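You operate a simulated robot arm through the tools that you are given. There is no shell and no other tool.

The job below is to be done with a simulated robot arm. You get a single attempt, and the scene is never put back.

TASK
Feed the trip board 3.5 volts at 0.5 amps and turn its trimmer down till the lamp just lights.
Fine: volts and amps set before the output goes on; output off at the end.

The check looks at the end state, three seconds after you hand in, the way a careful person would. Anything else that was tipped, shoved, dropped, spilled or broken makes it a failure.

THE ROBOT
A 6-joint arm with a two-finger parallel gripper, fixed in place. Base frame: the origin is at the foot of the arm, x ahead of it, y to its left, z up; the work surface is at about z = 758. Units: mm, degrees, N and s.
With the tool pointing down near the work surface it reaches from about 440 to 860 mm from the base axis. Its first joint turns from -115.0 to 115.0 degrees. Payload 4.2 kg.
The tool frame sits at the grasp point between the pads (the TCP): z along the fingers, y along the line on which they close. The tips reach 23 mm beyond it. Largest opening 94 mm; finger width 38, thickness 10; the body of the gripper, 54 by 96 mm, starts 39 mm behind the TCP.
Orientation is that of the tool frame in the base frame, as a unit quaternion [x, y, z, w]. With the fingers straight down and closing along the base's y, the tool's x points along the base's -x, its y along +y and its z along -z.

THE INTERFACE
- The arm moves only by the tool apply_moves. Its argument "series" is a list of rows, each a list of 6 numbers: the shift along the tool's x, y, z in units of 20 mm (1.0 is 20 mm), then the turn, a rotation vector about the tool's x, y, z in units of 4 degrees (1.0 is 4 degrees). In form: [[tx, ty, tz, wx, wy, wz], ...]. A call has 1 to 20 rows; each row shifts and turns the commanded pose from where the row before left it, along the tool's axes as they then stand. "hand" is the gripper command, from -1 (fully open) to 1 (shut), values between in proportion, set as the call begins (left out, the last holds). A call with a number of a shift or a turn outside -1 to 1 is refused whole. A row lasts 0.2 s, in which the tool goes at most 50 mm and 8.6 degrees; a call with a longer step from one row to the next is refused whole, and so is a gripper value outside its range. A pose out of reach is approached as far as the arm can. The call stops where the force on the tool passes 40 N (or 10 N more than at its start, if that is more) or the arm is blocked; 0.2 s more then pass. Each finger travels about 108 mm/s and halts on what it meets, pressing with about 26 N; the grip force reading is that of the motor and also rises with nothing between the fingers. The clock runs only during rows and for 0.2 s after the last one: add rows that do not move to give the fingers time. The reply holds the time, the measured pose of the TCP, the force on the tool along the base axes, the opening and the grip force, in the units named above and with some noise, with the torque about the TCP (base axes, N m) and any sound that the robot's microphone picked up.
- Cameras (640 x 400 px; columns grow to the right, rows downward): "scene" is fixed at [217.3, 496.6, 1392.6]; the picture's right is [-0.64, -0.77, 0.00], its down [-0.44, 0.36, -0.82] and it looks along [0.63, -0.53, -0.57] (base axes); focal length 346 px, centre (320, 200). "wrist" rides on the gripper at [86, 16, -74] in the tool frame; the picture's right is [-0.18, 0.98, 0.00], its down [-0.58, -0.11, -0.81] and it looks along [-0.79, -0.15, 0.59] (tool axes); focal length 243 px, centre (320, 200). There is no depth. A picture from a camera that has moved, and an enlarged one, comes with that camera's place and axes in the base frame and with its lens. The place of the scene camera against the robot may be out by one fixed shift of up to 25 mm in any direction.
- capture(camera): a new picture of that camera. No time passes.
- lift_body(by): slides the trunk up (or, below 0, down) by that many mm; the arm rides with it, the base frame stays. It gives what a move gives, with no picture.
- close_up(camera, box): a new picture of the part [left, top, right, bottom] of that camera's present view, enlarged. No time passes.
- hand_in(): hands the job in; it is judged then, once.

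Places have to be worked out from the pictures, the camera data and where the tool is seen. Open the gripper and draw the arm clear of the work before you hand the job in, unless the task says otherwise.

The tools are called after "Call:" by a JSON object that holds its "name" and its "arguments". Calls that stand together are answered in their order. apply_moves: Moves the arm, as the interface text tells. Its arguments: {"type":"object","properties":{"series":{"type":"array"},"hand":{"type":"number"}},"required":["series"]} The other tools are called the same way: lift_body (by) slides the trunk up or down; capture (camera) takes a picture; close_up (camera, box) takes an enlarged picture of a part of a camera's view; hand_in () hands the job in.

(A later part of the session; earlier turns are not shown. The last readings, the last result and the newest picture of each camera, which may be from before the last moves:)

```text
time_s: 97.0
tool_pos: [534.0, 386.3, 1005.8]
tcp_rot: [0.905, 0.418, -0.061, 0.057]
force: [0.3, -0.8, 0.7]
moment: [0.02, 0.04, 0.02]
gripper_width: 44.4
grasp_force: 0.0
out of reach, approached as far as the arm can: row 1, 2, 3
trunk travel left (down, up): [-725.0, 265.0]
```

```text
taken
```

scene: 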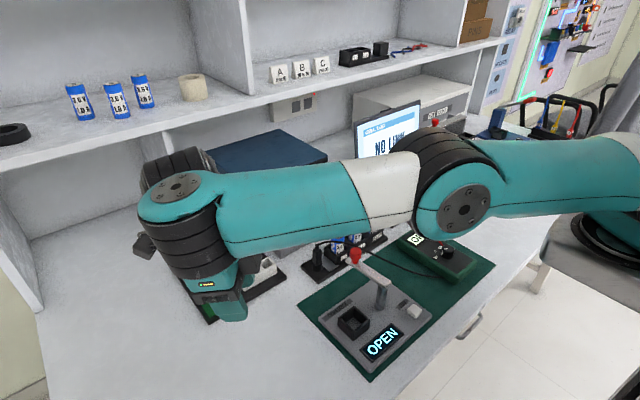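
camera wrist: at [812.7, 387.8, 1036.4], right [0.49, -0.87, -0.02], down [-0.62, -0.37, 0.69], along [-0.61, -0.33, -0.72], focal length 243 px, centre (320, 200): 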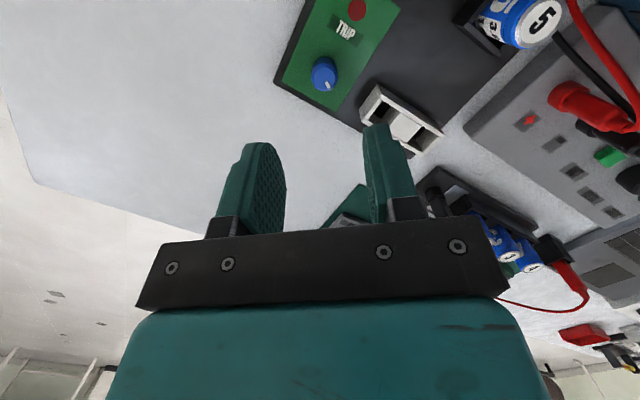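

The wrist link swung sideways instead (tool parallel to the joint above). I go back outward to the stretched state and un-tilt much further, so the wrist is well away from that alignment before drawing inward.

Call:
{"name": "apply_moves", "arguments": {"series": [[1, 0, 0, 0, 0, 0], [1, 0, 0, 0, 0, 0], [1, 0, 0, 0, 0, 0], [1, 0, 0, 0, 0, 0], [0, 0, 0, 0, -1, 0], [0, 0, 0, 0, -1, 0], [0, 0, 0, 0, -1, 0], [0, 0, 0, 0, -1, 0], [0, 0, 0, 0, -1, 0], [0, 0, 0, 0, -1, 0], [0, 0, 0, 0, -1, 0], [0, 0, 0, 0, -1, 0], [0, 0, 0, 0, 0, 0]]}}

Call:
{"name": "capture", "arguments": {"camera": "scene"}}

```text
time_s: 99.8
tool_pos: [497.0, 347.9, 969.8]
tcp_rot: [0.854, 0.385, -0.309, 0.166]
force: [0.3, -0.6, -0.6]
moment: [-0.02, 0.01, -0.02]
gripper_width: 44.2
grasp_force: 0.1
out of reach, approached as far as the arm can: row 3, 4, 5, 6, 7, 8, 9, 10, 11, 12
trunk travel left (down, up): [-725.0, 265.0]
```

```text
taken
```

scene: 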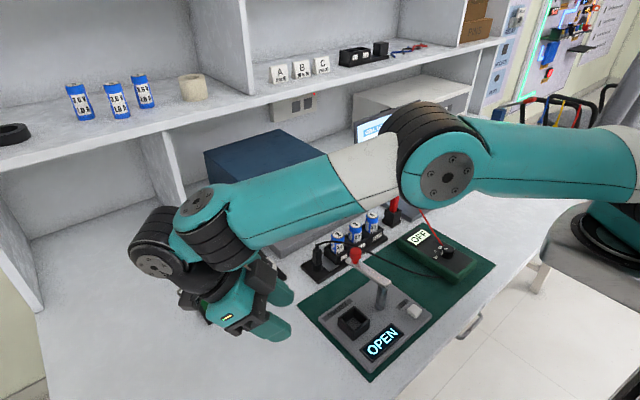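

The elbow is now clearly up and the wrist link orderly. I raise and retract a little to confirm the arm moves freely.

Call:
{"name": "apply_moves", "arguments": {"series": [[-0.9, 0, -0.38, 0, 0, 0], [-0.9, 0, -0.38, 0, 0, 0], [-0.9, 0, -0.38, 0, 0, 0], [-0.9, 0, -0.38, 0, 0, 0], [0, 0, 0, 0, 0, 0]]}}

Call:
{"name": "capture", "arguments": {"camera": "scene"}}

```text
time_s: 101.0
tool_pos: [471.1, 324.9, 1038.1]
tcp_rot: [0.853, 0.386, -0.308, 0.17]
force: [-0.8, -0.7, -0.8]
moment: [-0.01, -0.01, 0.0]
gripper_width: 44.0
grasp_force: 0.1
trunk travel left (down, up): [-725.0, 265.0]
```

```text
taken
```

scene: 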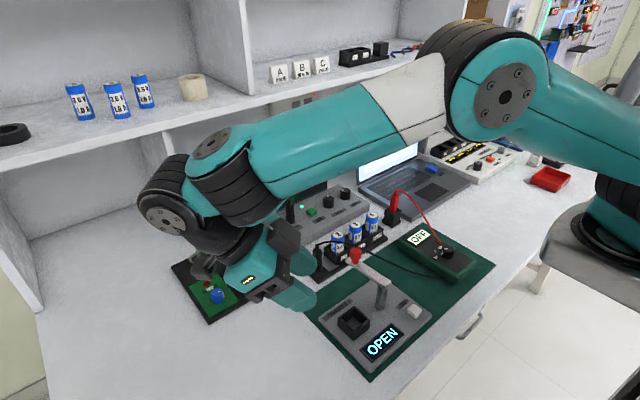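

Freed: no flags, elbow well up. Now I align the tilt plane with the arm and bring the tool back to vertical.

Call:
{"name": "apply_moves", "arguments": {"series": [[0, 0, 0, -0.53, 0, -0.61], [0, 0, 0, -0.53, 0, -0.61], [0, 0, 0, 0, 1, 0], [0, 0, 0, 0, 1, 0], [0, 0, 0, 0, 1, 0], [0, 0, 0, 0, 1, 0], [0, 0, 0, 0, 1, 0], [0, 0, 0, 0, 1, 0], [0, 0, 0, 0, 1, 0], [0, 0, 0, 0, 1, 0], [0, 0, 0, 0, 1, 0], [0, 0, 0, 0, 1, 0], [0, 0, 0, 0, 0, 0]]}}

Call:
{"name": "capture", "arguments": {"camera": "scene"}}

```text
time_s: 103.8
tool_pos: [506.5, 398.8, 1063.2]
tcp_rot: [0.882, 0.468, -0.032, 0.042]
force: [-0.3, 0.3, -0.6]
moment: [0.02, 0.02, 0.0]
gripper_width: 44.2
grasp_force: 0.0
out of reach, approached as far as the arm can: row 2, 5, 7, 8, 9, 10, 11, 12
trunk travel left (down, up): [-725.0, 265.0]
```

```text
taken
```

scene: 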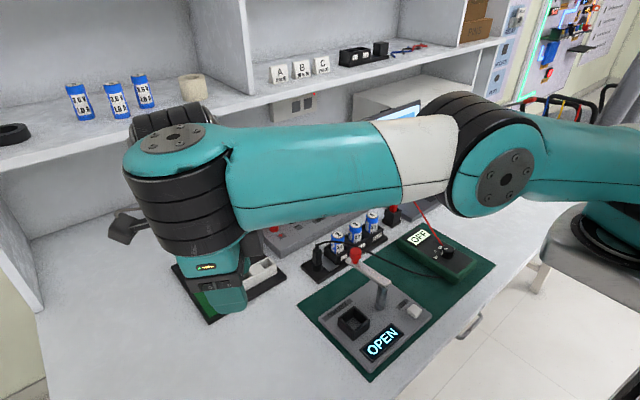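

I understand the geometry now: the wrist joint above the tool must not pass through alignment except with the tool exactly vertical. I first redo the move that freed the elbow: stretch out, then un-tilt strongly.

Call:
{"name": "apply_moves", "arguments": {"series": [[1, 0, 0, 0, 0, 0], [1, 0, 0, 0, 0, 0], [0, 0, 0, 0, -1, 0], [0, 0, 0, 0, -1, 0], [0, 0, 0, 0, -1, 0], [0, 0, 0, 0, -1, 0], [0, 0, 0, 0, -1, 0], [0, 0, 0, 0, -1, 0], [0, 0, 0, 0, -1, 0], [0, 0, 0, 0, -1, 0], [0, 0, 0, 0, -1, 0], [0, 0, 0, 0, 0, 0]]}}

Call:
{"name": "capture", "arguments": {"camera": "scene"}}

```text
time_s: 106.4
tool_pos: [443.0, 361.2, 1022.6]
tcp_rot: [0.829, 0.432, -0.304, 0.181]
force: [0.1, 0.1, -1.1]
moment: [0.04, 0.03, 0.03]
gripper_width: 44.2
grasp_force: 0.1
out of reach, approached as far as the arm can: row 3, 4, 5, 6, 7, 8, 9, 10, 11
trunk travel left (down, up): [-725.0, 265.0]
```

```text
taken
```

scene: 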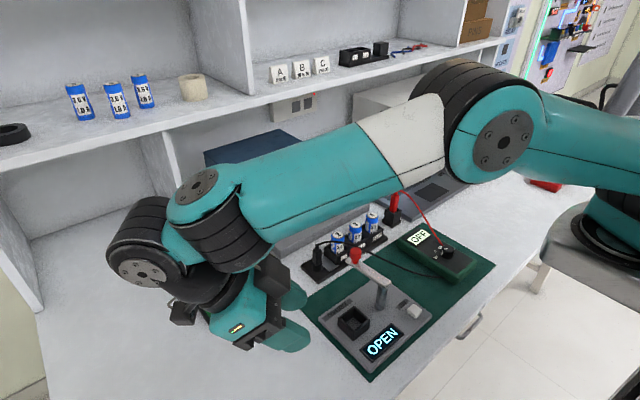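

Elbow is up again. Now I raise straight up in this posture (staying clear of alignment), easing slightly inward.

Call:
{"name": "apply_moves", "arguments": {"series": [[-0.785, 0.037, -0.638, 0, 0, 0], [-0.785, 0.037, -0.638, 0, 0, 0], [-0.785, 0.037, -0.638, 0, 0, 0], [-0.785, 0.037, -0.638, 0, 0, 0], [-0.785, 0.037, -0.638, 0, 0, 0], [-0.785, 0.037, -0.638, 0, 0, 0], [-0.785, 0.037, -0.638, 0, 0, 0], [0, 0, 0, 0, 0, 0]]}}

Call:
{"name": "capture", "arguments": {"camera": "scene"}}

```text
time_s: 108.2
tool_pos: [399.8, 320.1, 1144.5]
tcp_rot: [0.83, 0.432, -0.304, 0.18]
force: [-0.4, 0.2, -0.1]
moment: [0.0, 0.02, 0.0]
gripper_width: 43.9
grasp_force: 0.2
out of reach, approached as far as the arm can: row 1, 2, 3, 4, 5, 6, 7
trunk travel left (down, up): [-725.0, 265.0]
```

```text
taken
```

scene: 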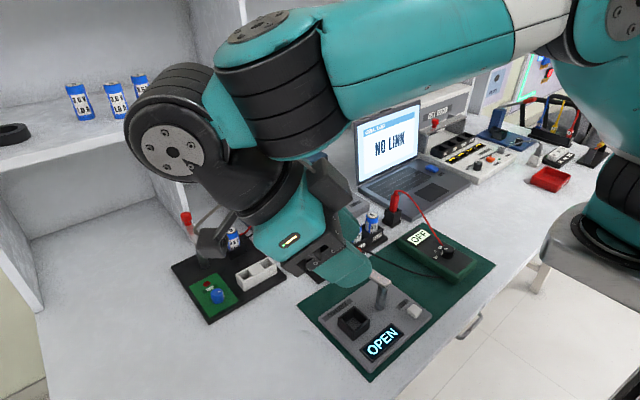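

The arm is free in elbow-up but near a wrist limit. I now rotate the tool back about the wrist (TCP moving outward with it) by 20°, keeping the wrist itself still.

Call:
{"name": "apply_moves", "arguments": {"series": [[0.65, 0, 0, 0, 1, 0], [0.65, 0, 0, 0, 1, 0], [0.65, 0, 0, 0, 1, 0], [0.65, 0, 0, 0, 1, 0], [0.65, 0, 0, 0, 1, 0], [0, 0, 0, 0, 0, 0]]}}

Call:
{"name": "capture", "arguments": {"camera": "scene"}}

```text
time_s: 109.6
tool_pos: [432.2, 364.0, 1108.3]
tcp_rot: [0.869, 0.459, -0.153, 0.107]
force: [0.8, 0.1, 0.3]
moment: [-0.03, 0.02, 0.0]
gripper_width: 44.2
grasp_force: 0.1
trunk travel left (down, up): [-725.0, 265.0]
```

```text
taken
```

scene: 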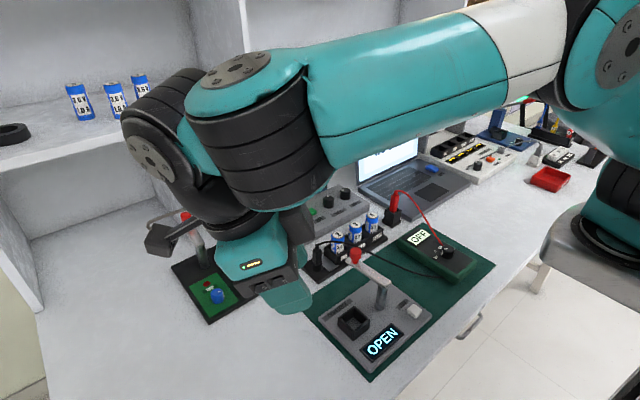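

Unflagged. Now I raise while bringing the tool to vertical in step.

Call:
{"name": "apply_moves", "arguments": {"series": [[0.16, 0, -0.864, 0, 0.75, 0], [0.2, 0, -0.88, 0, 0.75, 0], [0.25, 0, -0.893, 0, 0.75, 0], [0.3, 0, -0.905, 0, 0.75, 0], [0.345, 0, -0.914, 0, 0.75, 0], [0.39, 0, -0.92, 0, 0.75, 0], [0.44, 0, -0.924, 0, 0.75, 0], [0, 0, 0, 0, 0, 0]]}}

Call:
{"name": "capture", "arguments": {"camera": "scene"}}

```text
time_s: 111.4
tool_pos: [430.5, 410.2, 1214.0]
tcp_rot: [0.883, 0.47, 0.007, 0.02]
force: [0.6, -0.5, 0.3]
moment: [0.02, -0.01, -0.04]
gripper_width: 44.4
grasp_force: 0.2
out of reach, approached as far as the arm can: row 5, 6, 7
trunk travel left (down, up): [-725.0, 265.0]
```

```text
taken
```

scene: 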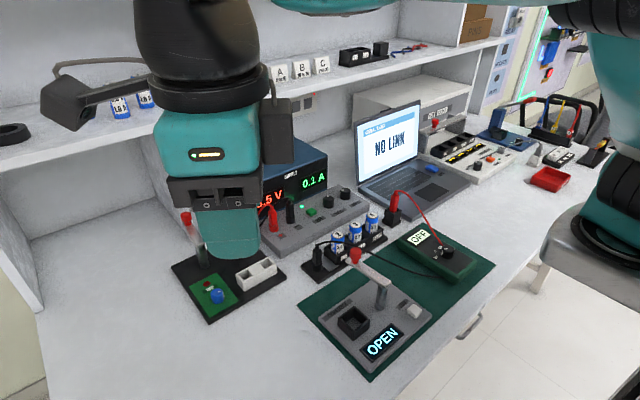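

The tool is vertical within 2.4°. I level it exactly, then descend straight down with the tool vertical to cross the alignment cleanly.

Call:
{"name": "apply_moves", "arguments": {"series": [[0, 0, 0, 0.6, 0.1, 0], [0, 0, 0, 0, 0, 0]]}}

Call:
{"name": "apply_moves", "arguments": {"series": [[0, 0, 1, 0, 0, 0], [0, 0, 1, 0, 0, 0], [0, 0, 1, 0, 0, 0], [0, 0, 1, 0, 0, 0], [0, 0, 1, 0, 0, 0], [0, 0, 0, 0, 0, 0]]}}

Call:
{"name": "capture", "arguments": {"camera": "scene"}}

```text
time_s: 112.0
tool_pos: [430.1, 409.2, 1214.0]
tcp_rot: [0.883, 0.469, 0.0, 0.002]
force: [0.0, 0.1, -0.3]
moment: [-0.01, 0.0, -0.01]
gripper_width: 44.0
grasp_force: 0.0
trunk travel left (down, up): [-725.0, 265.0]
```

```text
time_s: 113.4
tool_pos: [438.6, 430.9, 1124.8]
tcp_rot: [0.883, 0.469, -0.001, 0.002]
force: [-0.7, -0.1, 0.0]
moment: [0.01, -0.02, 0.0]
gripper_width: 44.0
grasp_force: 0.1
out of reach, approached as far as the arm can: row 3, 4, 5
trunk travel left (down, up): [-725.0, 265.0]
```

```text
taken
```

scene: 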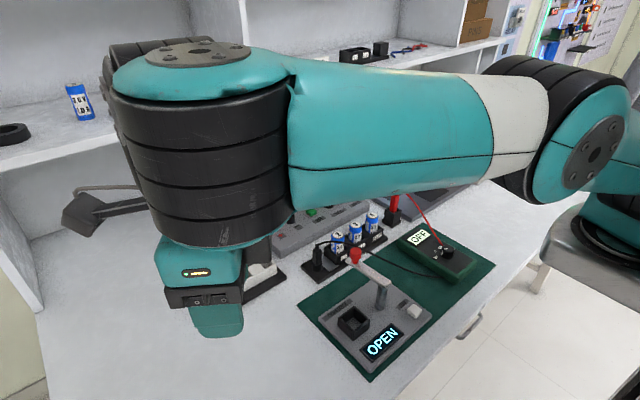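

Crossing needs the tip to lean toward the side the wrist link points (now to the right of the arm). I lean the tip 20° to that side here in free air and check for flags.

Call:
{"name": "apply_moves", "arguments": {"series": [[0, 0, 0, -1, 0, 0], [0, 0, 0, -1, 0, 0], [0, 0, 0, -1, 0, 0], [0, 0, 0, -1, 0, 0], [0, 0, 0, -1, 0, 0], [0, 0, 0, 0, 0, 0]]}}

Call:
{"name": "capture", "arguments": {"camera": "scene"}}

```text
time_s: 114.8
tool_pos: [424.7, 409.1, 1106.4]
tcp_rot: [0.877, 0.446, 0.078, 0.159]
force: [0.4, 0.0, 0.0]
moment: [0.02, 0.02, -0.02]
gripper_width: 44.0
grasp_force: 0.0
out of reach, approached as far as the arm can: row 3, 4, 5
trunk travel left (down, up): [-725.0, 265.0]
```

```text
taken
```

scene: 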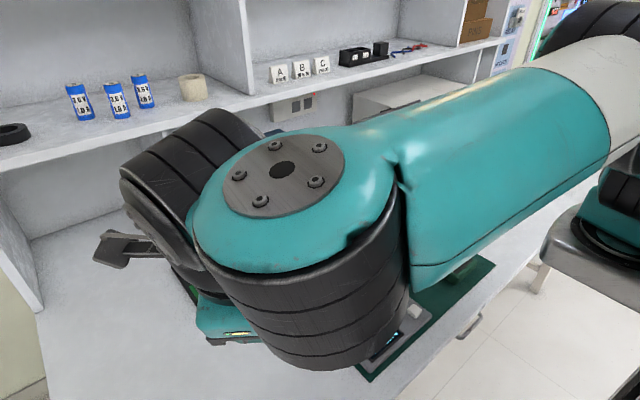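

The arm is now too near the scene camera to judge. I swing the whole arm 30° clockwise about its base (only the first joint should move) to see the wrist properly.

Call:
{"name": "apply_moves", "arguments": {"series": [[0.246, 0.98, 0.364, 0.003, -0.2175, 0.585], [0.246, 0.98, 0.364, 0.003, -0.2175, 0.585], [0.246, 0.98, 0.364, 0.003, -0.2175, 0.585], [0.246, 0.98, 0.364, 0.003, -0.2175, 0.585], [0.246, 0.98, 0.364, 0.003, -0.2175, 0.585], [0.246, 0.98, 0.364, 0.003, -0.2175, 0.585], [0.246, 0.98, 0.364, 0.003, -0.2175, 0.585], [0.246, 0.98, 0.364, 0.003, -0.2175, 0.585], [0.246, 0.98, 0.364, 0.003, -0.2175, 0.585], [0.246, 0.98, 0.364, 0.003, -0.2175, 0.585], [0.246, 0.98, 0.364, 0.003, -0.2175, 0.585], [0.246, 0.98, 0.364, 0.003, -0.2175, 0.585], [0, 0, 0, 0, 0, 0]]}}

Call:
{"name": "capture", "arguments": {"camera": "scene"}}

```text
time_s: 117.6
tool_pos: [617.6, 272.2, 1109.7]
tcp_rot: [0.959, 0.221, 0.037, 0.173]
force: [0.2, 0.8, 0.5]
moment: [0.0, 0.0, 0.01]
gripper_width: 44.1
grasp_force: 0.0
trunk travel left (down, up): [-725.0, 265.0]
```

```text
taken
```

scene: 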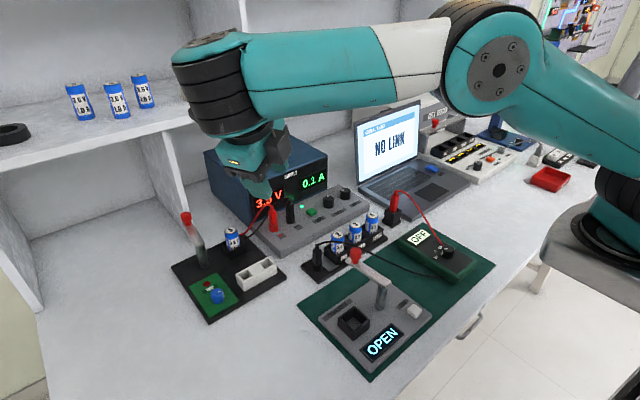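

Unflagged; elbow clearly up, forearm about level. I zoom on the wrist to see where the link points.

Call:
{"name": "close_up", "arguments": {"camera": "scene", "box": [140, 10, 340, 210]}}

Call:
{"name": "capture", "arguments": {"camera": "wrist"}}

```text
2.00 times, centred on (240, 110) of scene
camera zoom: at [217.3, 496.6, 1392.6], right [-0.64, -0.77, 0.0], down [-0.44, 0.36, -0.82], along [0.63, -0.53, -0.57], focal length 692 px, centre (480, 380)
```

zoom: 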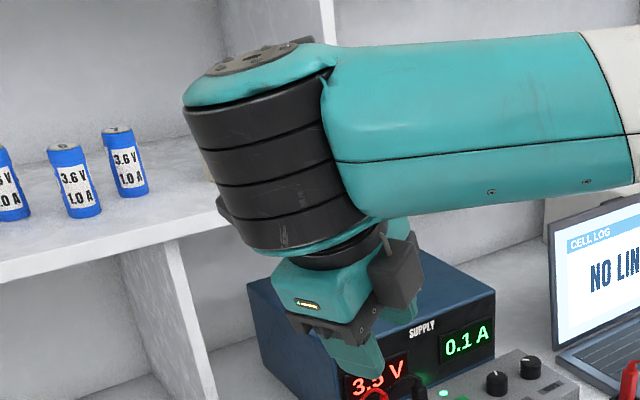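

```text
taken
camera wrist: at [690.4, 318.2, 1184.8], right [0.24, -0.91, 0.34], down [-0.69, 0.09, 0.72], along [-0.69, -0.41, -0.6], focal length 243 px, centre (320, 200)
```

wrist: 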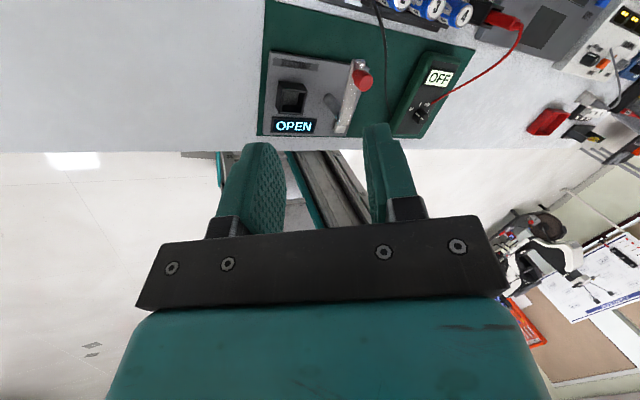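

The wrist link points to the arm's right and the tip leans the same way — the sign I want. Now I rotate the tool counter-clockwise about the vertical so link and lean swing together toward outward.

Call:
{"name": "apply_moves", "arguments": {"series": [[0, 0, 0, -0.005, 0.348, -0.938], [0, 0, 0, -0.005, 0.348, -0.938], [0, 0, 0, -0.005, 0.348, -0.938], [0, 0, 0, -0.005, 0.348, -0.938], [0, 0, 0, -0.005, 0.348, -0.938], [0, 0, 0, -0.005, 0.348, -0.938], [0, 0, 0, -0.005, 0.348, -0.938], [0, 0, 0, -0.005, 0.348, -0.938], [0, 0, 0, -0.005, 0.348, -0.938], [0, 0, 0, -0.005, 0.348, -0.938], [0, 0, 0, -0.005, 0.348, -0.938], [0, 0, 0, -0.005, 0.348, -0.938], [0, 0, 0, 0, 0, 0]]}}

Call:
{"name": "capture", "arguments": {"camera": "scene"}}

```text
time_s: 120.4
tool_pos: [655.0, 325.7, 1137.9]
tcp_rot: [0.786, 0.593, 0.105, 0.141]
force: [-0.8, -0.1, 0.1]
moment: [-0.04, 0.02, -0.02]
gripper_width: 44.3
grasp_force: 0.2
out of reach, approached as far as the arm can: row 1, 2, 3, 4, 5, 6, 7, 8, 9, 10, 11, 12
trunk travel left (down, up): [-725.0, 265.0]
```

```text
taken
```

scene: 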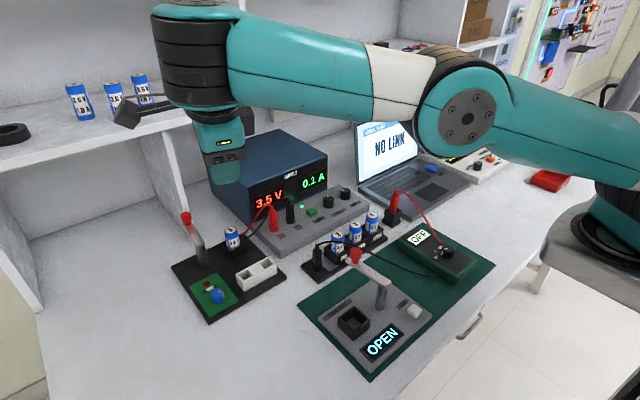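

It keeps the tool parallel to that joint, so I'll instead return to the tips-inward posture aligned exactly with the arm plane, then tilt back about the wrist centre itself (a pure single-joint motion).

Call:
{"name": "apply_moves", "arguments": {"series": [[-0.365, -0.315, 0.195, 0.689, -0.86, 0.635], [-0.35, -0.28, 0.225, 0.689, -0.86, 0.635], [-0.335, -0.245, 0.255, 0.689, -0.86, 0.635], [-0.32, -0.21, 0.285, 0.689, -0.86, 0.635], [-0.305, -0.175, 0.315, 0.689, -0.86, 0.635], [-0.29, -0.14, 0.345, 0.689, -0.86, 0.635], [-0.275, -0.105, 0.375, 0.689, -0.86, 0.635], [-0.26, -0.07, 0.405, 0.689, -0.86, 0.635], [-0.245, -0.035, 0.435, 0.689, -0.86, 0.635], [-0.23, 0, 0.465, 0.689, -0.86, 0.635], [0, 0, 0, 0, 0, 0]]}}

Call:
{"name": "capture", "arguments": {"camera": "scene"}}

```text
time_s: 122.8
tool_pos: [549.2, 269.7, 1064.7]
tcp_rot: [0.9, 0.351, -0.241, 0.095]
force: [0.3, 0.0, 0.1]
moment: [0.03, -0.03, 0.01]
gripper_width: 44.0
grasp_force: 0.1
out of reach, approached as far as the arm can: row 2, 3, 4, 5, 7
trunk travel left (down, up): [-725.0, 265.0]
```

```text
taken
```

scene: 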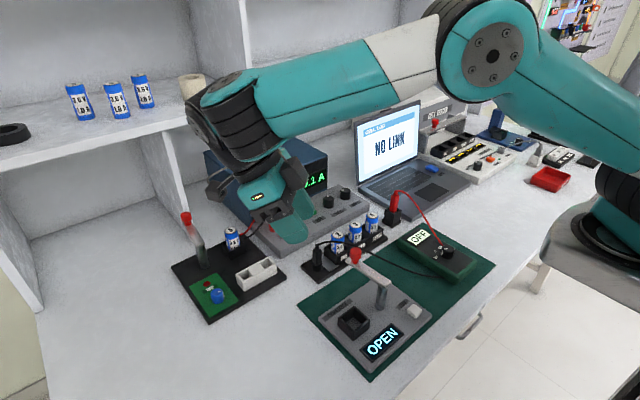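

Unflagged at the end. I zoom to see the wrist link direction.

Call:
{"name": "close_up", "arguments": {"camera": "scene", "box": [160, 40, 360, 260]}}

```text
1.82 times, centred on (260, 150) of scene
camera zoom: at [217.3, 496.6, 1392.6], right [-0.64, -0.77, 0.0], down [-0.44, 0.36, -0.82], along [0.63, -0.53, -0.57], focal length 629 px, centre (429, 291)
```

zoom: 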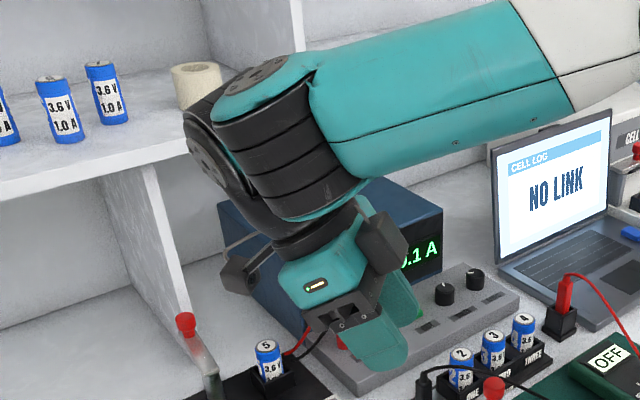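

The link is outward-right: nearly aligned. I tilt a little further inward about the wrist centre and trim the azimuth by 3°, so that everything lies in the arm plane.

Call:
{"name": "apply_moves", "arguments": {"series": [[-0.65, 0, 0, 0, -1, 0], [-0.65, 0, 0, 0, -1, 0], [-0.65, 0, 0, 0, -1, 0], [0, 0.245, 0, -0.4, 0, -0.63], [0, 0, 0, 0, 0, 0]]}}

Call:
{"name": "close_up", "arguments": {"camera": "scene", "box": [140, 0, 380, 260]}}

```text
time_s: 124.0
tool_pos: [529.3, 243.7, 1085.3]
tcp_rot: [0.861, 0.361, -0.333, 0.134]
force: [-0.4, 0.7, -0.2]
moment: [0.0, -0.01, 0.0]
gripper_width: 44.3
grasp_force: 0.2
trunk travel left (down, up): [-725.0, 265.0]
```

```text
1.54 times, centred on (260, 130) of scene
camera zoom: at [217.3, 496.6, 1392.6], right [-0.64, -0.77, 0.0], down [-0.44, 0.36, -0.82], along [0.63, -0.53, -0.57], focal length 532 px, centre (412, 308)
```

zoom: 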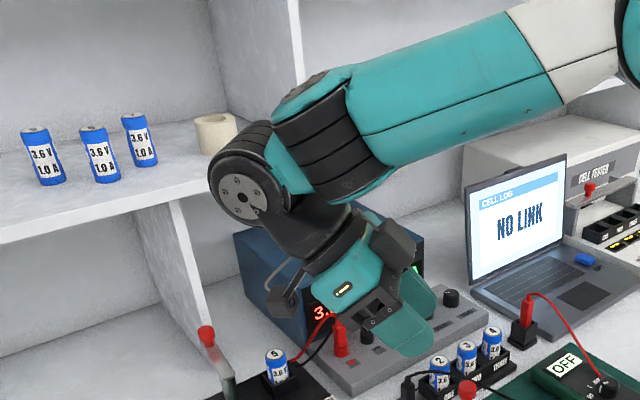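

Now the link is clearly outward and everything lies in the arm plane, unflagged. I tilt back about the wrist centre, 24°, to cross the alignment with single-joint motion.

Call:
{"name": "apply_moves", "arguments": {"series": [[0.65, 0, 0, 0, 1, 0], [0.65, 0, 0, 0, 1, 0], [0.65, 0, 0, 0, 1, 0], [0.65, 0, 0, 0, 1, 0], [0.65, 0, 0, 0, 1, 0], [0.65, 0, 0, 0, 1, 0], [0.65, 0, 0, 0, 1, 0], [0, 0, 0, 0, 0, 0]]}}

Call:
{"name": "close_up", "arguments": {"camera": "scene", "box": [140, 0, 380, 260]}}

```text
time_s: 125.8
tool_pos: [589.1, 306.4, 1043.3]
tcp_rot: [0.915, 0.384, -0.114, 0.043]
force: [-0.3, -0.4, 0.2]
moment: [-0.01, 0.02, 0.0]
gripper_width: 44.4
grasp_force: 0.0
out of reach, approached as far as the arm can: row 7
trunk travel left (down, up): [-725.0, 265.0]
```

```text
1.54 times, centred on (260, 130) of scene
camera zoom: at [217.3, 496.6, 1392.6], right [-0.64, -0.77, 0.0], down [-0.44, 0.36, -0.82], along [0.63, -0.53, -0.57], focal length 532 px, centre (412, 308)
```

zoom: 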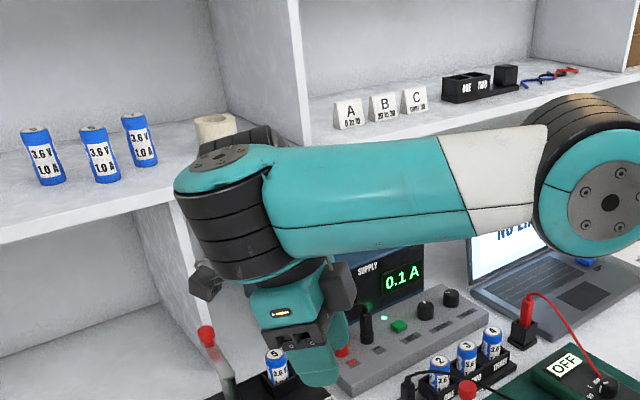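

The solver keeps swinging the link sideways when the elbow is free. Earlier, at full stretch, tilting outward did produce the right wrist sign; I repeat that deliberately here (outward 190 mm with 40° outward tilt), high and clear of everything.

Call:
{"name": "apply_moves", "arguments": {"series": [[0.85, 0, -0.505, 0, 1, 0], [0.885, 0, -0.445, 0, 1, 0], [0.915, 0, -0.385, 0, 1, 0], [0.94, 0, -0.318, 0, 1, 0], [0.96, 0, -0.252, 0, 1, 0], [0.975, 0, -0.184, 0, 1, 0], [0.985, 0, -0.115, 0, 1, 0], [0.99, 0, -0.045, 0, 1, 0], [0.99, 0, 0.023, 0, 1, 0], [0.985, 0, 0.092, 0, 1, 0], [0, 0, 0, 0, 0, 0]]}}

Call:
{"name": "capture", "arguments": {"camera": "scene"}}

```text
time_s: 128.2
tool_pos: [707.9, 437.3, 1095.9]
tcp_rot: [0.903, 0.378, 0.193, -0.072]
force: [-0.7, -0.7, 0.2]
moment: [-0.02, -0.02, 0.02]
gripper_width: 44.3
grasp_force: 0.0
out of reach, approached as far as the arm can: row 7, 9, 10
trunk travel left (down, up): [-725.0, 265.0]
```

```text
taken
```

scene: 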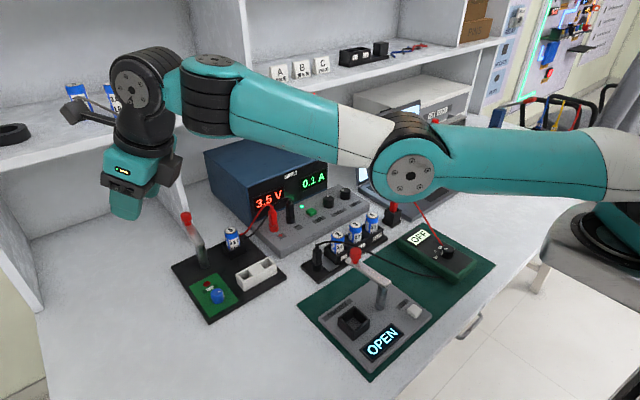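

Link outward and tool tilted outward 24° — the state I wanted, though the elbow is again slightly past straight. I tilt further outward (about the wrist) by 32° to build margin before flipping the elbow.

Call:
{"name": "apply_moves", "arguments": {"series": [[0.65, 0, 0, 0, 1, 0], [0.65, 0, 0, 0, 1, 0], [0.65, 0, 0, 0, 1, 0], [0.65, 0, 0, 0, 1, 0], [0.65, 0, 0, 0, 1, 0], [0.65, 0, 0, 0, 1, 0], [0.65, 0, 0, 0, 1, 0], [0.65, 0, 0, 0, 1, 0], [0, 0, 0, 0, 0, 0]]}}

Call:
{"name": "capture", "arguments": {"camera": "scene"}}

```text
time_s: 130.2
tool_pos: [705.3, 517.4, 1221.2]
tcp_rot: [0.807, 0.34, 0.453, -0.168]
force: [0.1, 0.1, -0.3]
moment: [-0.01, 0.0, 0.01]
gripper_width: 44.0
grasp_force: 0.1
out of reach, approached as far as the arm can: row 1, 2, 3, 4, 5, 6, 7, 8
trunk travel left (down, up): [-725.0, 265.0]
```

```text
taken
```

scene: 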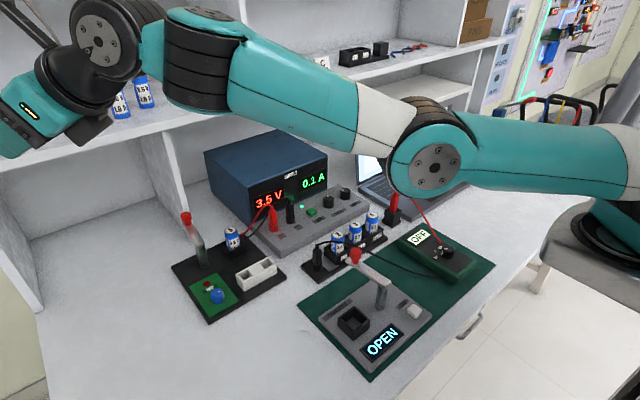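

Tilt now 58°, well past alignment with link outward. Now I un-tilt 20° about the TCP, which pulls the stretched arm and should lift the elbow through straight.

Call:
{"name": "apply_moves", "arguments": {"series": [[0, 0, 0, 0, -1, 0], [0, 0, 0, 0, -1, 0], [0, 0, 0, 0, -1, 0], [0, 0, 0, 0, -1, 0], [0, 0, 0, 0, -1, 0], [0, 0, 0, 0, 0, 0]]}}

Call:
{"name": "capture", "arguments": {"camera": "scene"}}

```text
time_s: 131.6
tool_pos: [683.8, 485.3, 1209.5]
tcp_rot: [0.862, 0.361, 0.336, -0.119]
force: [0.8, -0.9, -0.8]
moment: [0.0, -0.01, 0.04]
gripper_width: 44.2
grasp_force: 0.1
out of reach, approached as far as the arm can: row 1, 2, 3, 4, 5
trunk travel left (down, up): [-725.0, 265.0]
```

```text
taken
```

scene: 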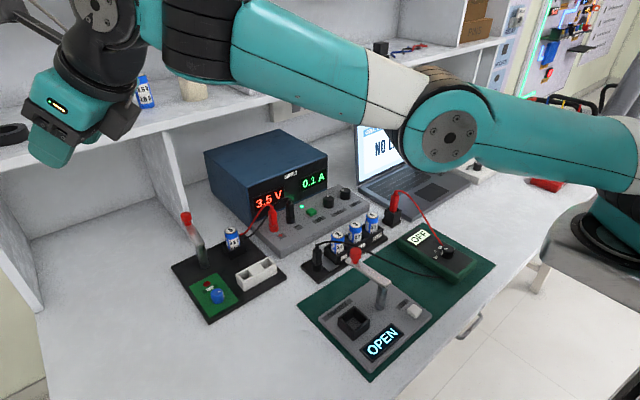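

The bend is reducing (9° past straight from ~21°) and wrist margin is still ~20°. I continue un-tilting 12°.

Call:
{"name": "apply_moves", "arguments": {"series": [[0, 0, 0, 0, -1, 0], [0, 0, 0, 0, -1, 0], [0, 0, 0, 0, -1, 0], [0, 0, 0, 0, 0, 0]]}}

Call:
{"name": "capture", "arguments": {"camera": "scene"}}

```text
time_s: 132.6
tool_pos: [655.1, 460.5, 1194.0]
tcp_rot: [0.893, 0.371, 0.242, -0.081]
force: [0.2, 0.9, -0.4]
moment: [-0.03, -0.01, 0.02]
gripper_width: 44.1
grasp_force: 0.0
out of reach, approached as far as the arm can: row 1, 2, 3
trunk travel left (down, up): [-725.0, 265.0]
```

```text
taken
```

scene: 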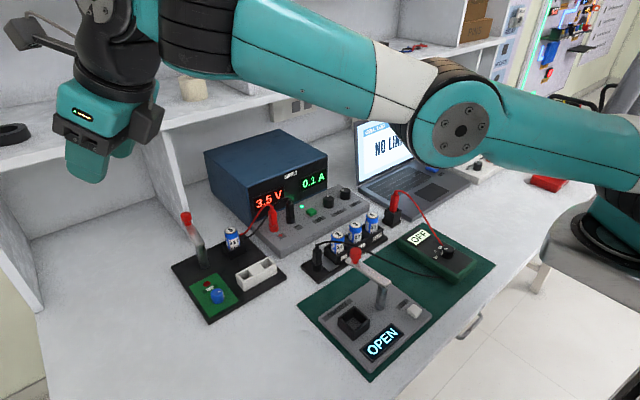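

The arm is now straight to slightly elbow-up with wrist margin still positive. I pull inward and down to open the elbow upward.

Call:
{"name": "apply_moves", "arguments": {"series": [[-0.93, 0, 0.62, 0, 0, 0], [-0.93, 0, 0.62, 0, 0, 0], [-0.93, 0, 0.62, 0, 0, 0], [0, 0, 0, 0, 0, 0]]}}

Call:
{"name": "capture", "arguments": {"camera": "scene"}}

```text
time_s: 133.6
tool_pos: [650.1, 472.1, 1152.3]
tcp_rot: [0.893, 0.371, 0.242, -0.078]
force: [0.7, 0.6, -0.9]
moment: [0.02, 0.02, 0.0]
gripper_width: 44.0
grasp_force: 0.1
out of reach, approached as far as the arm can: row 1, 2, 3
trunk travel left (down, up): [-725.0, 265.0]
```

```text
taken
```

scene: 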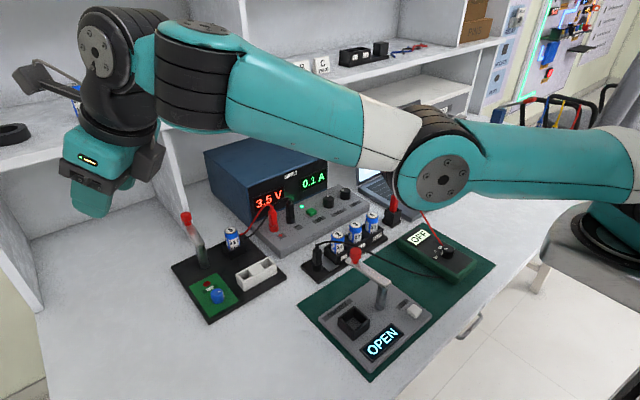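

It slipped back past straight, so I need more margin: I tilt outward to about 77° first, then un-tilt by a larger amount.

Call:
{"name": "apply_moves", "arguments": {"series": [[0.65, 0, 0, 0, 1, 0], [0.65, 0, 0, 0, 1, 0], [0.65, 0, 0, 0, 1, 0], [0.65, 0, 0, 0, 1, 0], [0.65, 0, 0, 0, 1, 0], [0.65, 0, 0, 0, 1, 0], [0.65, 0, 0, 0, 1, 0], [0.65, 0, 0, 0, 1, 0], [0.65, 0, 0, 0, 1, 0], [0.65, 0, 0, 0, 1, 0], [0.65, 0, 0, 0, 1, 0], [0.65, 0, 0, 0, 1, 0], [0, 0, 0, 0, 0, 0]]}}

Call:
{"name": "capture", "arguments": {"camera": "scene"}}

```text
time_s: 136.4
tool_pos: [703.7, 547.6, 1274.7]
tcp_rot: [0.715, 0.309, 0.589, -0.215]
force: [-0.5, -0.4, -0.3]
moment: [0.0, 0.03, 0.02]
gripper_width: 44.3
grasp_force: 0.1
out of reach, approached as far as the arm can: row 2, 8, 9, 10, 11, 12
trunk travel left (down, up): [-725.0, 265.0]
```

```text
taken
```

scene: 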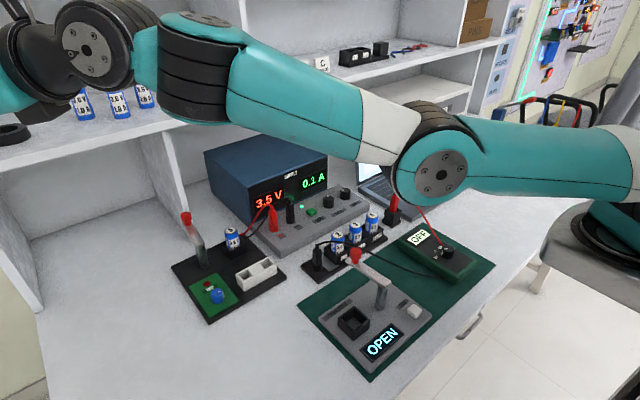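

Tilt is 78° now, link outward. I un-tilt 36° about the TCP and look.

Call:
{"name": "apply_moves", "arguments": {"series": [[0, 0, 0, 0, -1, 0], [0, 0, 0, 0, -1, 0], [0, 0, 0, 0, -1, 0], [0, 0, 0, 0, -1, 0], [0, 0, 0, 0, -1, 0], [0, 0, 0, 0, -1, 0], [0, 0, 0, 0, -1, 0], [0, 0, 0, 0, -1, 0], [0, 0, 0, 0, -1, 0], [0, 0, 0, 0, 0, 0]]}}

Call:
{"name": "capture", "arguments": {"camera": "scene"}}

```text
time_s: 138.6
tool_pos: [661.2, 496.0, 1219.6]
tcp_rot: [0.862, 0.361, 0.335, -0.12]
force: [-0.2, 0.0, 0.9]
moment: [-0.02, -0.03, 0.02]
gripper_width: 44.4
grasp_force: 0.1
out of reach, approached as far as the arm can: row 1, 2, 3, 4, 5, 6, 7, 8, 9
trunk travel left (down, up): [-725.0, 265.0]
```

```text
taken
```

scene: 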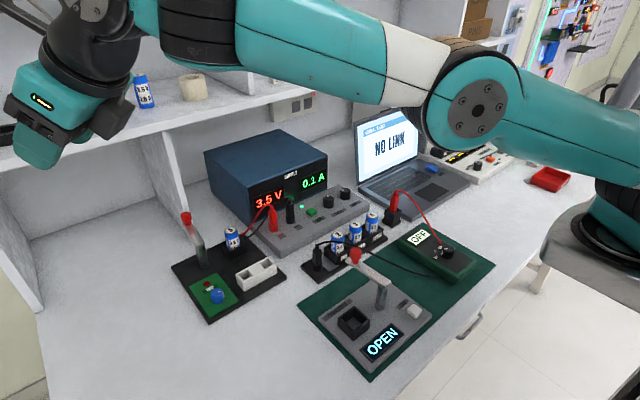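

Elbow is now clearly up (~20°) with the link outward and tilt positive. I pull inward and down to confirm freedom.

Call:
{"name": "apply_moves", "arguments": {"series": [[-0.83, 0, 0.33, 0, 0, 0], [-0.83, 0, 0.33, 0, 0, 0], [-0.83, 0, 0.33, 0, 0, 0], [0, 0, 0, 0, 0, 0]]}}

Call:
{"name": "capture", "arguments": {"camera": "scene"}}

```text
time_s: 139.6
tool_pos: [662.7, 508.0, 1186.0]
tcp_rot: [0.863, 0.36, 0.335, -0.118]
force: [-0.4, 0.5, 1.1]
moment: [0.01, 0.0, 0.0]
gripper_width: 44.0
grasp_force: 0.0
out of reach, approached as far as the arm can: row 1, 2, 3
trunk travel left (down, up): [-725.0, 265.0]
```

```text
taken
```

scene: 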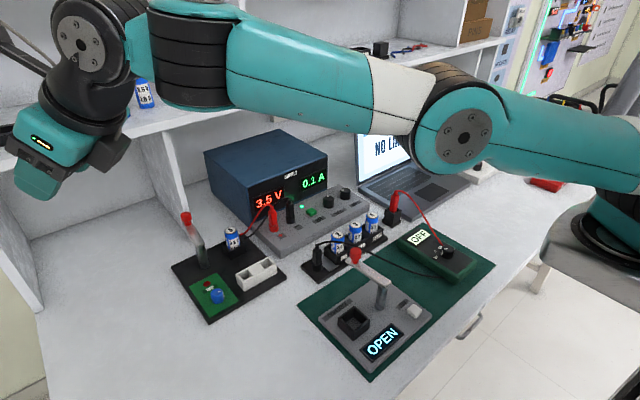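

I notice the tool's tilt plane (az 42°) has drifted 13° from the arm's plane (az 56°), which skews the wrist. I realign it about the wrist centre.

Call:
{"name": "apply_moves", "arguments": {"series": [[0, -0.365, 0, 0.555, 0, -0.626], [0, -0.365, 0, 0.555, 0, -0.626], [0, -0.365, 0, 0.555, 0, -0.626], [0, -0.365, 0, 0.555, 0, -0.626], [0, 0, 0, 0, 0, 0]]}}

Call:
{"name": "capture", "arguments": {"camera": "scene"}}

```text
time_s: 140.8
tool_pos: [636.9, 528.6, 1186.8]
tcp_rot: [0.815, 0.46, 0.32, -0.146]
force: [0.1, 0.4, -0.7]
moment: [-0.02, 0.01, 0.0]
gripper_width: 44.1
grasp_force: 0.1
out of reach, approached as far as the arm can: row 4
trunk travel left (down, up): [-725.0, 265.0]
```

```text
taken
```

scene: 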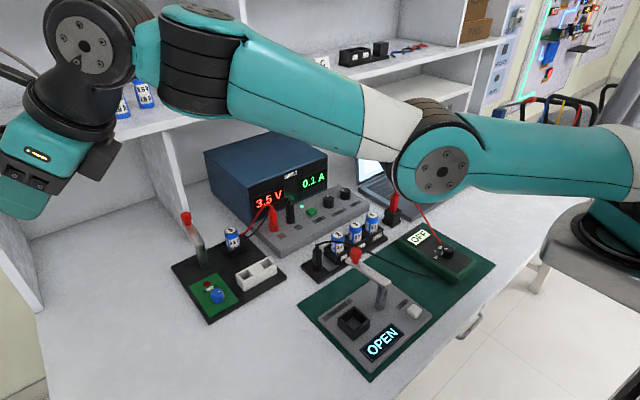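

Aligned now. I repeat the hysteresis move in the aligned plane: tilt out 36° about the wrist, then un-tilt 36° about the TCP.

Call:
{"name": "apply_moves", "arguments": {"series": [[0.65, 0, 0, 0, 1, 0], [0.65, 0, 0, 0, 1, 0], [0.65, 0, 0, 0, 1, 0], [0.65, 0, 0, 0, 1, 0], [0.65, 0, 0, 0, 1, 0], [0.65, 0, 0, 0, 1, 0], [0.65, 0, 0, 0, 1, 0], [0.65, 0, 0, 0, 1, 0], [0.65, 0, 0, 0, 1, 0], [0, 0, 0, 0, 0, 0]]}}

Call:
{"name": "apply_moves", "arguments": {"series": [[0, 0, 0, 0, -1, 0], [0, 0, 0, 0, -1, 0], [0, 0, 0, 0, -1, 0], [0, 0, 0, 0, -1, 0], [0, 0, 0, 0, -1, 0], [0, 0, 0, 0, -1, 0], [0, 0, 0, 0, -1, 0], [0, 0, 0, 0, -1, 0], [0, 0, 0, 0, -1, 0], [0, 0, 0, 0, 0, 0]]}}

Call:
{"name": "capture", "arguments": {"camera": "scene"}}

```text
time_s: 143.0
tool_pos: [595.7, 604.1, 1311.7]
tcp_rot: [0.676, 0.392, 0.56, -0.273]
force: [-0.6, 0.8, -0.8]
moment: [-0.03, 0.0, -0.01]
gripper_width: 44.2
grasp_force: 0.1
out of reach, approached as far as the arm can: row 1, 2, 3, 4, 5, 6, 7, 8, 9
trunk travel left (down, up): [-725.0, 265.0]
```

```text
time_s: 145.2
tool_pos: [553.6, 553.1, 1240.1]
tcp_rot: [0.816, 0.459, 0.315, -0.155]
force: [0.6, -0.9, -0.3]
moment: [0.0, -0.01, 0.04]
gripper_width: 44.1
grasp_force: 0.0
out of reach, approached as far as the arm can: row 1, 2, 3, 4, 5, 6, 7, 8, 9
trunk travel left (down, up): [-725.0, 265.0]
```

```text
taken
```

scene: 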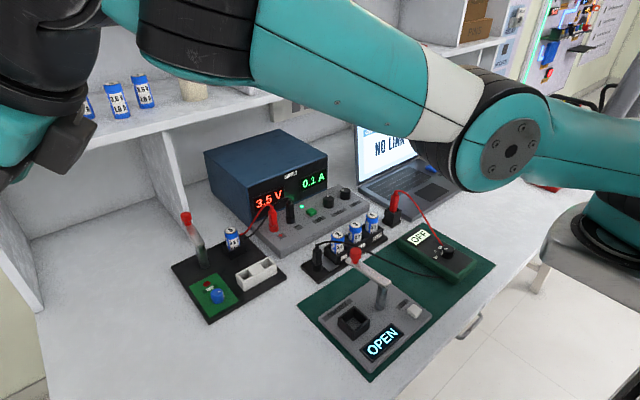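

The drift shows the last wrist joint is at its end stop: my 140° clockwise yaw used it up, and that is what upset everything. I unwind the tool about its own axis by 80° counter-clockwise.

Call:
{"name": "apply_moves", "arguments": {"series": [[0, 0, 0, 0, 0, -1], [0, 0, 0, 0, 0, -1], [0, 0, 0, 0, 0, -1], [0, 0, 0, 0, 0, -1], [0, 0, 0, 0, 0, -1], [0, 0, 0, 0, 0, -1], [0, 0, 0, 0, 0, -1], [0, 0, 0, 0, 0, -1], [0, 0, 0, 0, 0, -1], [0, 0, 0, 0, 0, -1], [0, 0, 0, 0, 0, -1], [0, 0, 0, 0, 0, -1], [0, 0, 0, 0, 0, -1], [0, 0, 0, 0, 0, -1], [0, 0, 0, 0, 0, -1], [0, 0, 0, 0, 0, -1], [0, 0, 0, 0, 0, -1], [0, 0, 0, 0, 0, -1], [0, 0, 0, 0, 0, -1], [0, 0, 0, 0, 0, 0]]}}

Call:
{"name": "capture", "arguments": {"camera": "scene"}}

```text
time_s: 149.4
tool_pos: [554.0, 552.9, 1240.7]
tcp_rot: [0.36, 0.864, 0.345, 0.072]
force: [-0.7, -0.5, -0.7]
moment: [0.01, 0.02, -0.01]
gripper_width: 43.8
grasp_force: 0.0
trunk travel left (down, up): [-725.0, 265.0]
```

```text
taken
```

scene: 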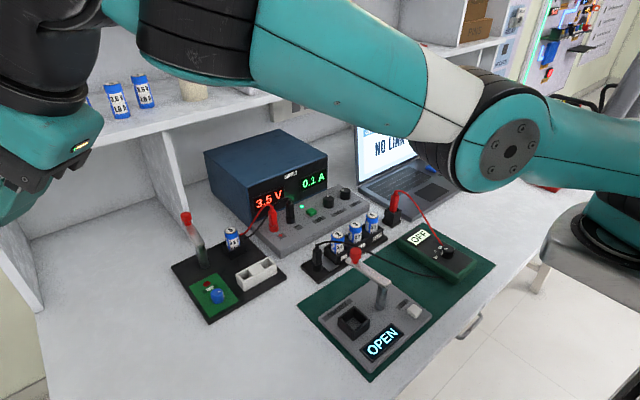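

Unflagged — that joint is free again. Now I pull inward and down and see whether the arm opens the elbow upward.

Call:
{"name": "apply_moves", "arguments": {"series": [[-0.238, -0.744, -0.015, 0, 0, 0], [-0.238, -0.744, -0.015, 0, 0, 0], [-0.238, -0.744, -0.015, 0, 0, 0], [-0.238, -0.744, -0.015, 0, 0, 0], [0, 0, 0, 0, 0, 0]]}}

Call:
{"name": "capture", "arguments": {"camera": "scene"}}

```text
time_s: 150.6
tool_pos: [533.8, 509.5, 1200.4]
tcp_rot: [0.361, 0.863, 0.346, 0.072]
force: [-0.5, 0.0, 0.0]
moment: [0.01, 0.01, 0.0]
gripper_width: 44.1
grasp_force: 0.0
out of reach, approached as far as the arm can: row 1
trunk travel left (down, up): [-725.0, 265.0]
```

```text
taken
```

scene: 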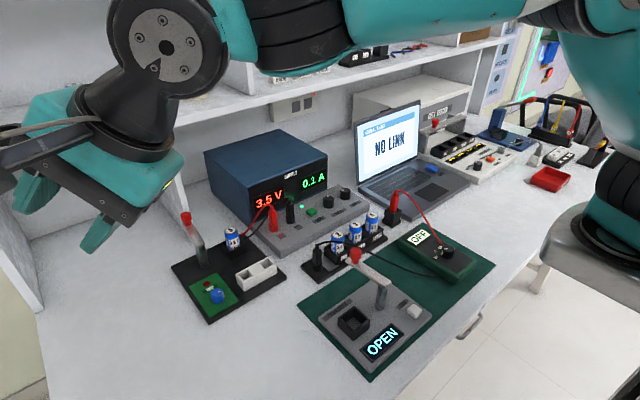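

Freed: rows unflagged, elbow high, link outward — the original good posture. I swing the arm about its base by 22° clockwise toward the trip board, high above everything.

Call:
{"name": "apply_moves", "arguments": {"series": [[-0.976, 0.268, 0.07, -0.057, -0.3, 0.348], [-0.976, 0.268, 0.07, -0.057, -0.3, 0.348], [-0.976, 0.268, 0.07, -0.057, -0.3, 0.348], [-0.976, 0.268, 0.07, -0.057, -0.3, 0.348], [-0.976, 0.268, 0.07, -0.057, -0.3, 0.348], [-0.976, 0.268, 0.07, -0.057, -0.3, 0.348], [-0.976, 0.268, 0.07, -0.057, -0.3, 0.348], [-0.976, 0.268, 0.07, -0.057, -0.3, 0.348], [-0.976, 0.268, 0.07, -0.057, -0.3, 0.348], [-0.976, 0.268, 0.07, -0.057, -0.3, 0.348], [-0.976, 0.268, 0.07, -0.057, -0.3, 0.348], [-0.976, 0.268, 0.07, -0.057, -0.3, 0.348], [0, 0, 0, 0, 0, 0]]}}

Call:
{"name": "capture", "arguments": {"camera": "scene"}}

```text
time_s: 153.4
tool_pos: [722.3, 358.7, 1201.3]
tcp_rot: [0.52, 0.778, 0.324, 0.138]
force: [0.6, 0.6, -0.4]
moment: [0.0, 0.02, 0.0]
gripper_width: 44.2
grasp_force: 0.1
trunk travel left (down, up): [-725.0, 265.0]
```

```text
taken
```

scene: 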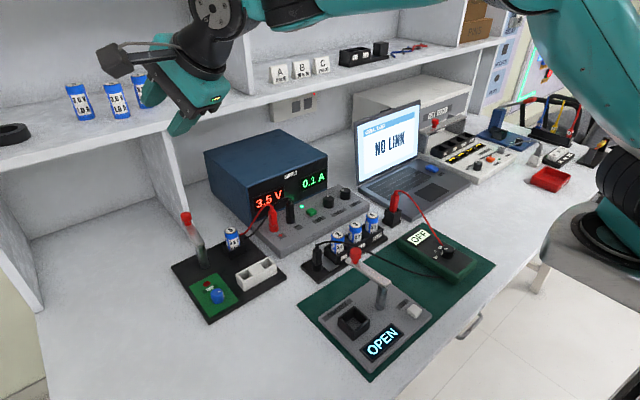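

Good posture, unflagged. I lower the trunk by 110 mm and then descend with the present orientation to z≈900 over the trip board, where the wrist has ample margin.

Call:
{"name": "lift_body", "arguments": {"by": -110}}

Call:
{"name": "apply_moves", "arguments": {"series": [[-0.207, -0.589, 0.728, 0, 0, 0], [-0.207, -0.589, 0.728, 0, 0, 0], [-0.207, -0.589, 0.728, 0, 0, 0], [-0.207, -0.589, 0.728, 0, 0, 0], [-0.207, -0.589, 0.728, 0, 0, 0], [-0.207, -0.589, 0.728, 0, 0, 0], [-0.207, -0.589, 0.728, 0, 0, 0], [-0.207, -0.589, 0.728, 0, 0, 0], [0, 0, 0, 0, 0, 0]]}}

Call:
{"name": "capture", "arguments": {"camera": "scene"}}

```text
time_s: 154.9
tool_pos: [723.6, 358.7, 1091.8]
tcp_rot: [0.519, 0.779, 0.324, 0.137]
force: [0.8, -0.3, 0.5]
moment: [0.01, -0.03, 0.01]
gripper_width: 44.4
grasp_force: 0.1
trunk travel left (down, up): [-615.0, 375.0]
```

```text
time_s: 156.9
tool_pos: [732.0, 347.3, 937.6]
tcp_rot: [0.519, 0.779, 0.324, 0.137]
force: [0.6, -0.5, 0.0]
moment: [-0.01, 0.0, 0.02]
gripper_width: 44.0
grasp_force: 0.0
trunk travel left (down, up): [-615.0, 375.0]
```

```text
taken
```

scene: 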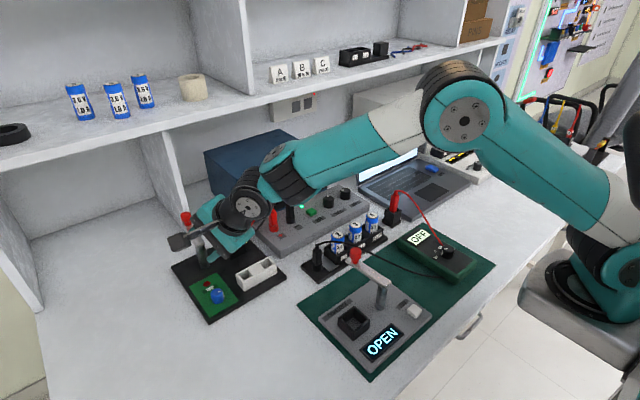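

Unflagged with a healthy bend. Now I turn the tool into its working attitude: 25° outward tilt with the closing axis horizontal and the camera on the outer-left side (lamp in view).

Call:
{"name": "apply_moves", "arguments": {"series": [[0, 0, 0, 0.468, 0.02, 0.8266], [0, 0, 0, 0.468, 0.02, 0.8266], [0, 0, 0, 0.468, 0.02, 0.8266], [0, 0, 0, 0.468, 0.02, 0.8266], [0, 0, 0, 0.468, 0.02, 0.8266], [0, 0, 0, 0.468, 0.02, 0.8266], [0, 0, 0, 0.468, 0.02, 0.8266], [0, 0, 0, 0.468, 0.02, 0.8266], [0, 0, 0, 0.468, 0.02, 0.8266], [0, 0, 0, 0.468, 0.02, 0.8266], [0, 0, 0, 0.468, 0.02, 0.8266], [0, 0, 0, 0.468, 0.02, 0.8266], [0, 0, 0, 0.468, 0.02, 0.8266], [0, 0, 0, 0.468, 0.02, 0.8266], [0, 0, 0, 0, 0, 0]]}}

Call:
{"name": "capture", "arguments": {"camera": "wrist"}}

Call:
{"name": "capture", "arguments": {"camera": "scene"}}

```text
time_s: 160.1
tool_pos: [734.1, 348.6, 936.6]
tcp_rot: [0.796, 0.566, 0.177, -0.125]
force: [-0.8, -0.5, 0.3]
moment: [-0.03, -0.01, -0.03]
gripper_width: 44.2
grasp_force: 0.1
trunk travel left (down, up): [-615.0, 375.0]
```

```text
taken
camera wrist: at [763.7, 385.5, 1042.1], right [0.87, -0.48, -0.08], down [-0.39, -0.78, 0.48], along [-0.29, -0.39, -0.87], focal length 243 px, centre (320, 200)
```

wrist: 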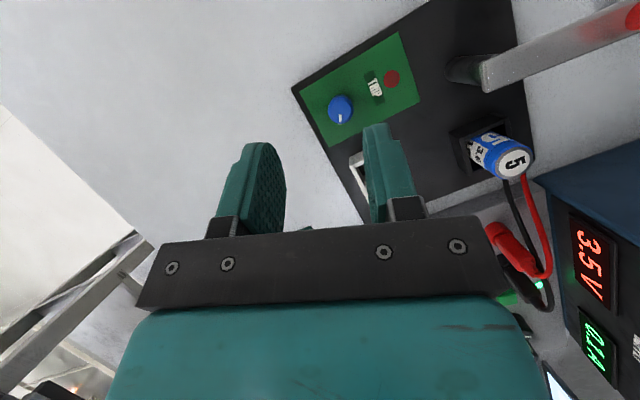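

```text
taken
```

scene: 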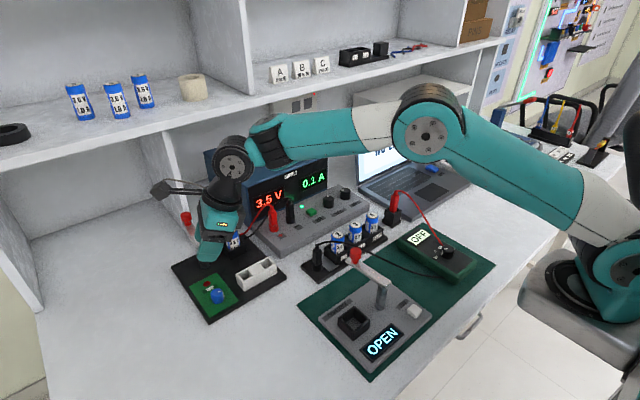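

All unflagged: the wrist camera now sees the trimmer, the (dark) lamp and even the supply display. I zoom to refine the trimmer's place.

Call:
{"name": "close_up", "arguments": {"camera": "wrist", "box": [290, 40, 450, 140]}}

```text
4.00 times, centred on (370, 90) of wrist
camera zoom: at [763.7, 385.5, 1042.1], right [0.87, -0.48, -0.08], down [-0.39, -0.78, 0.48], along [-0.29, -0.39, -0.87], focal length 970 px, centre (120, 640)
```

zoom: 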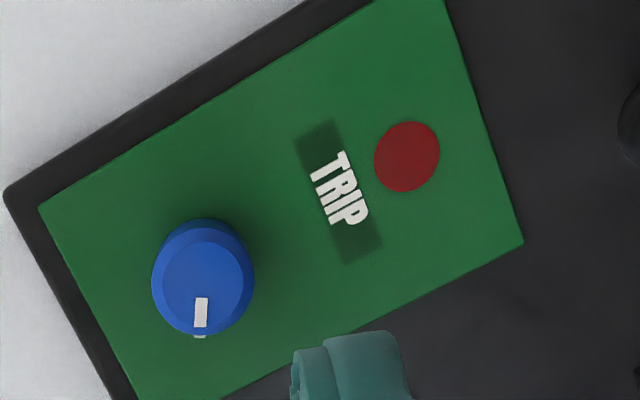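

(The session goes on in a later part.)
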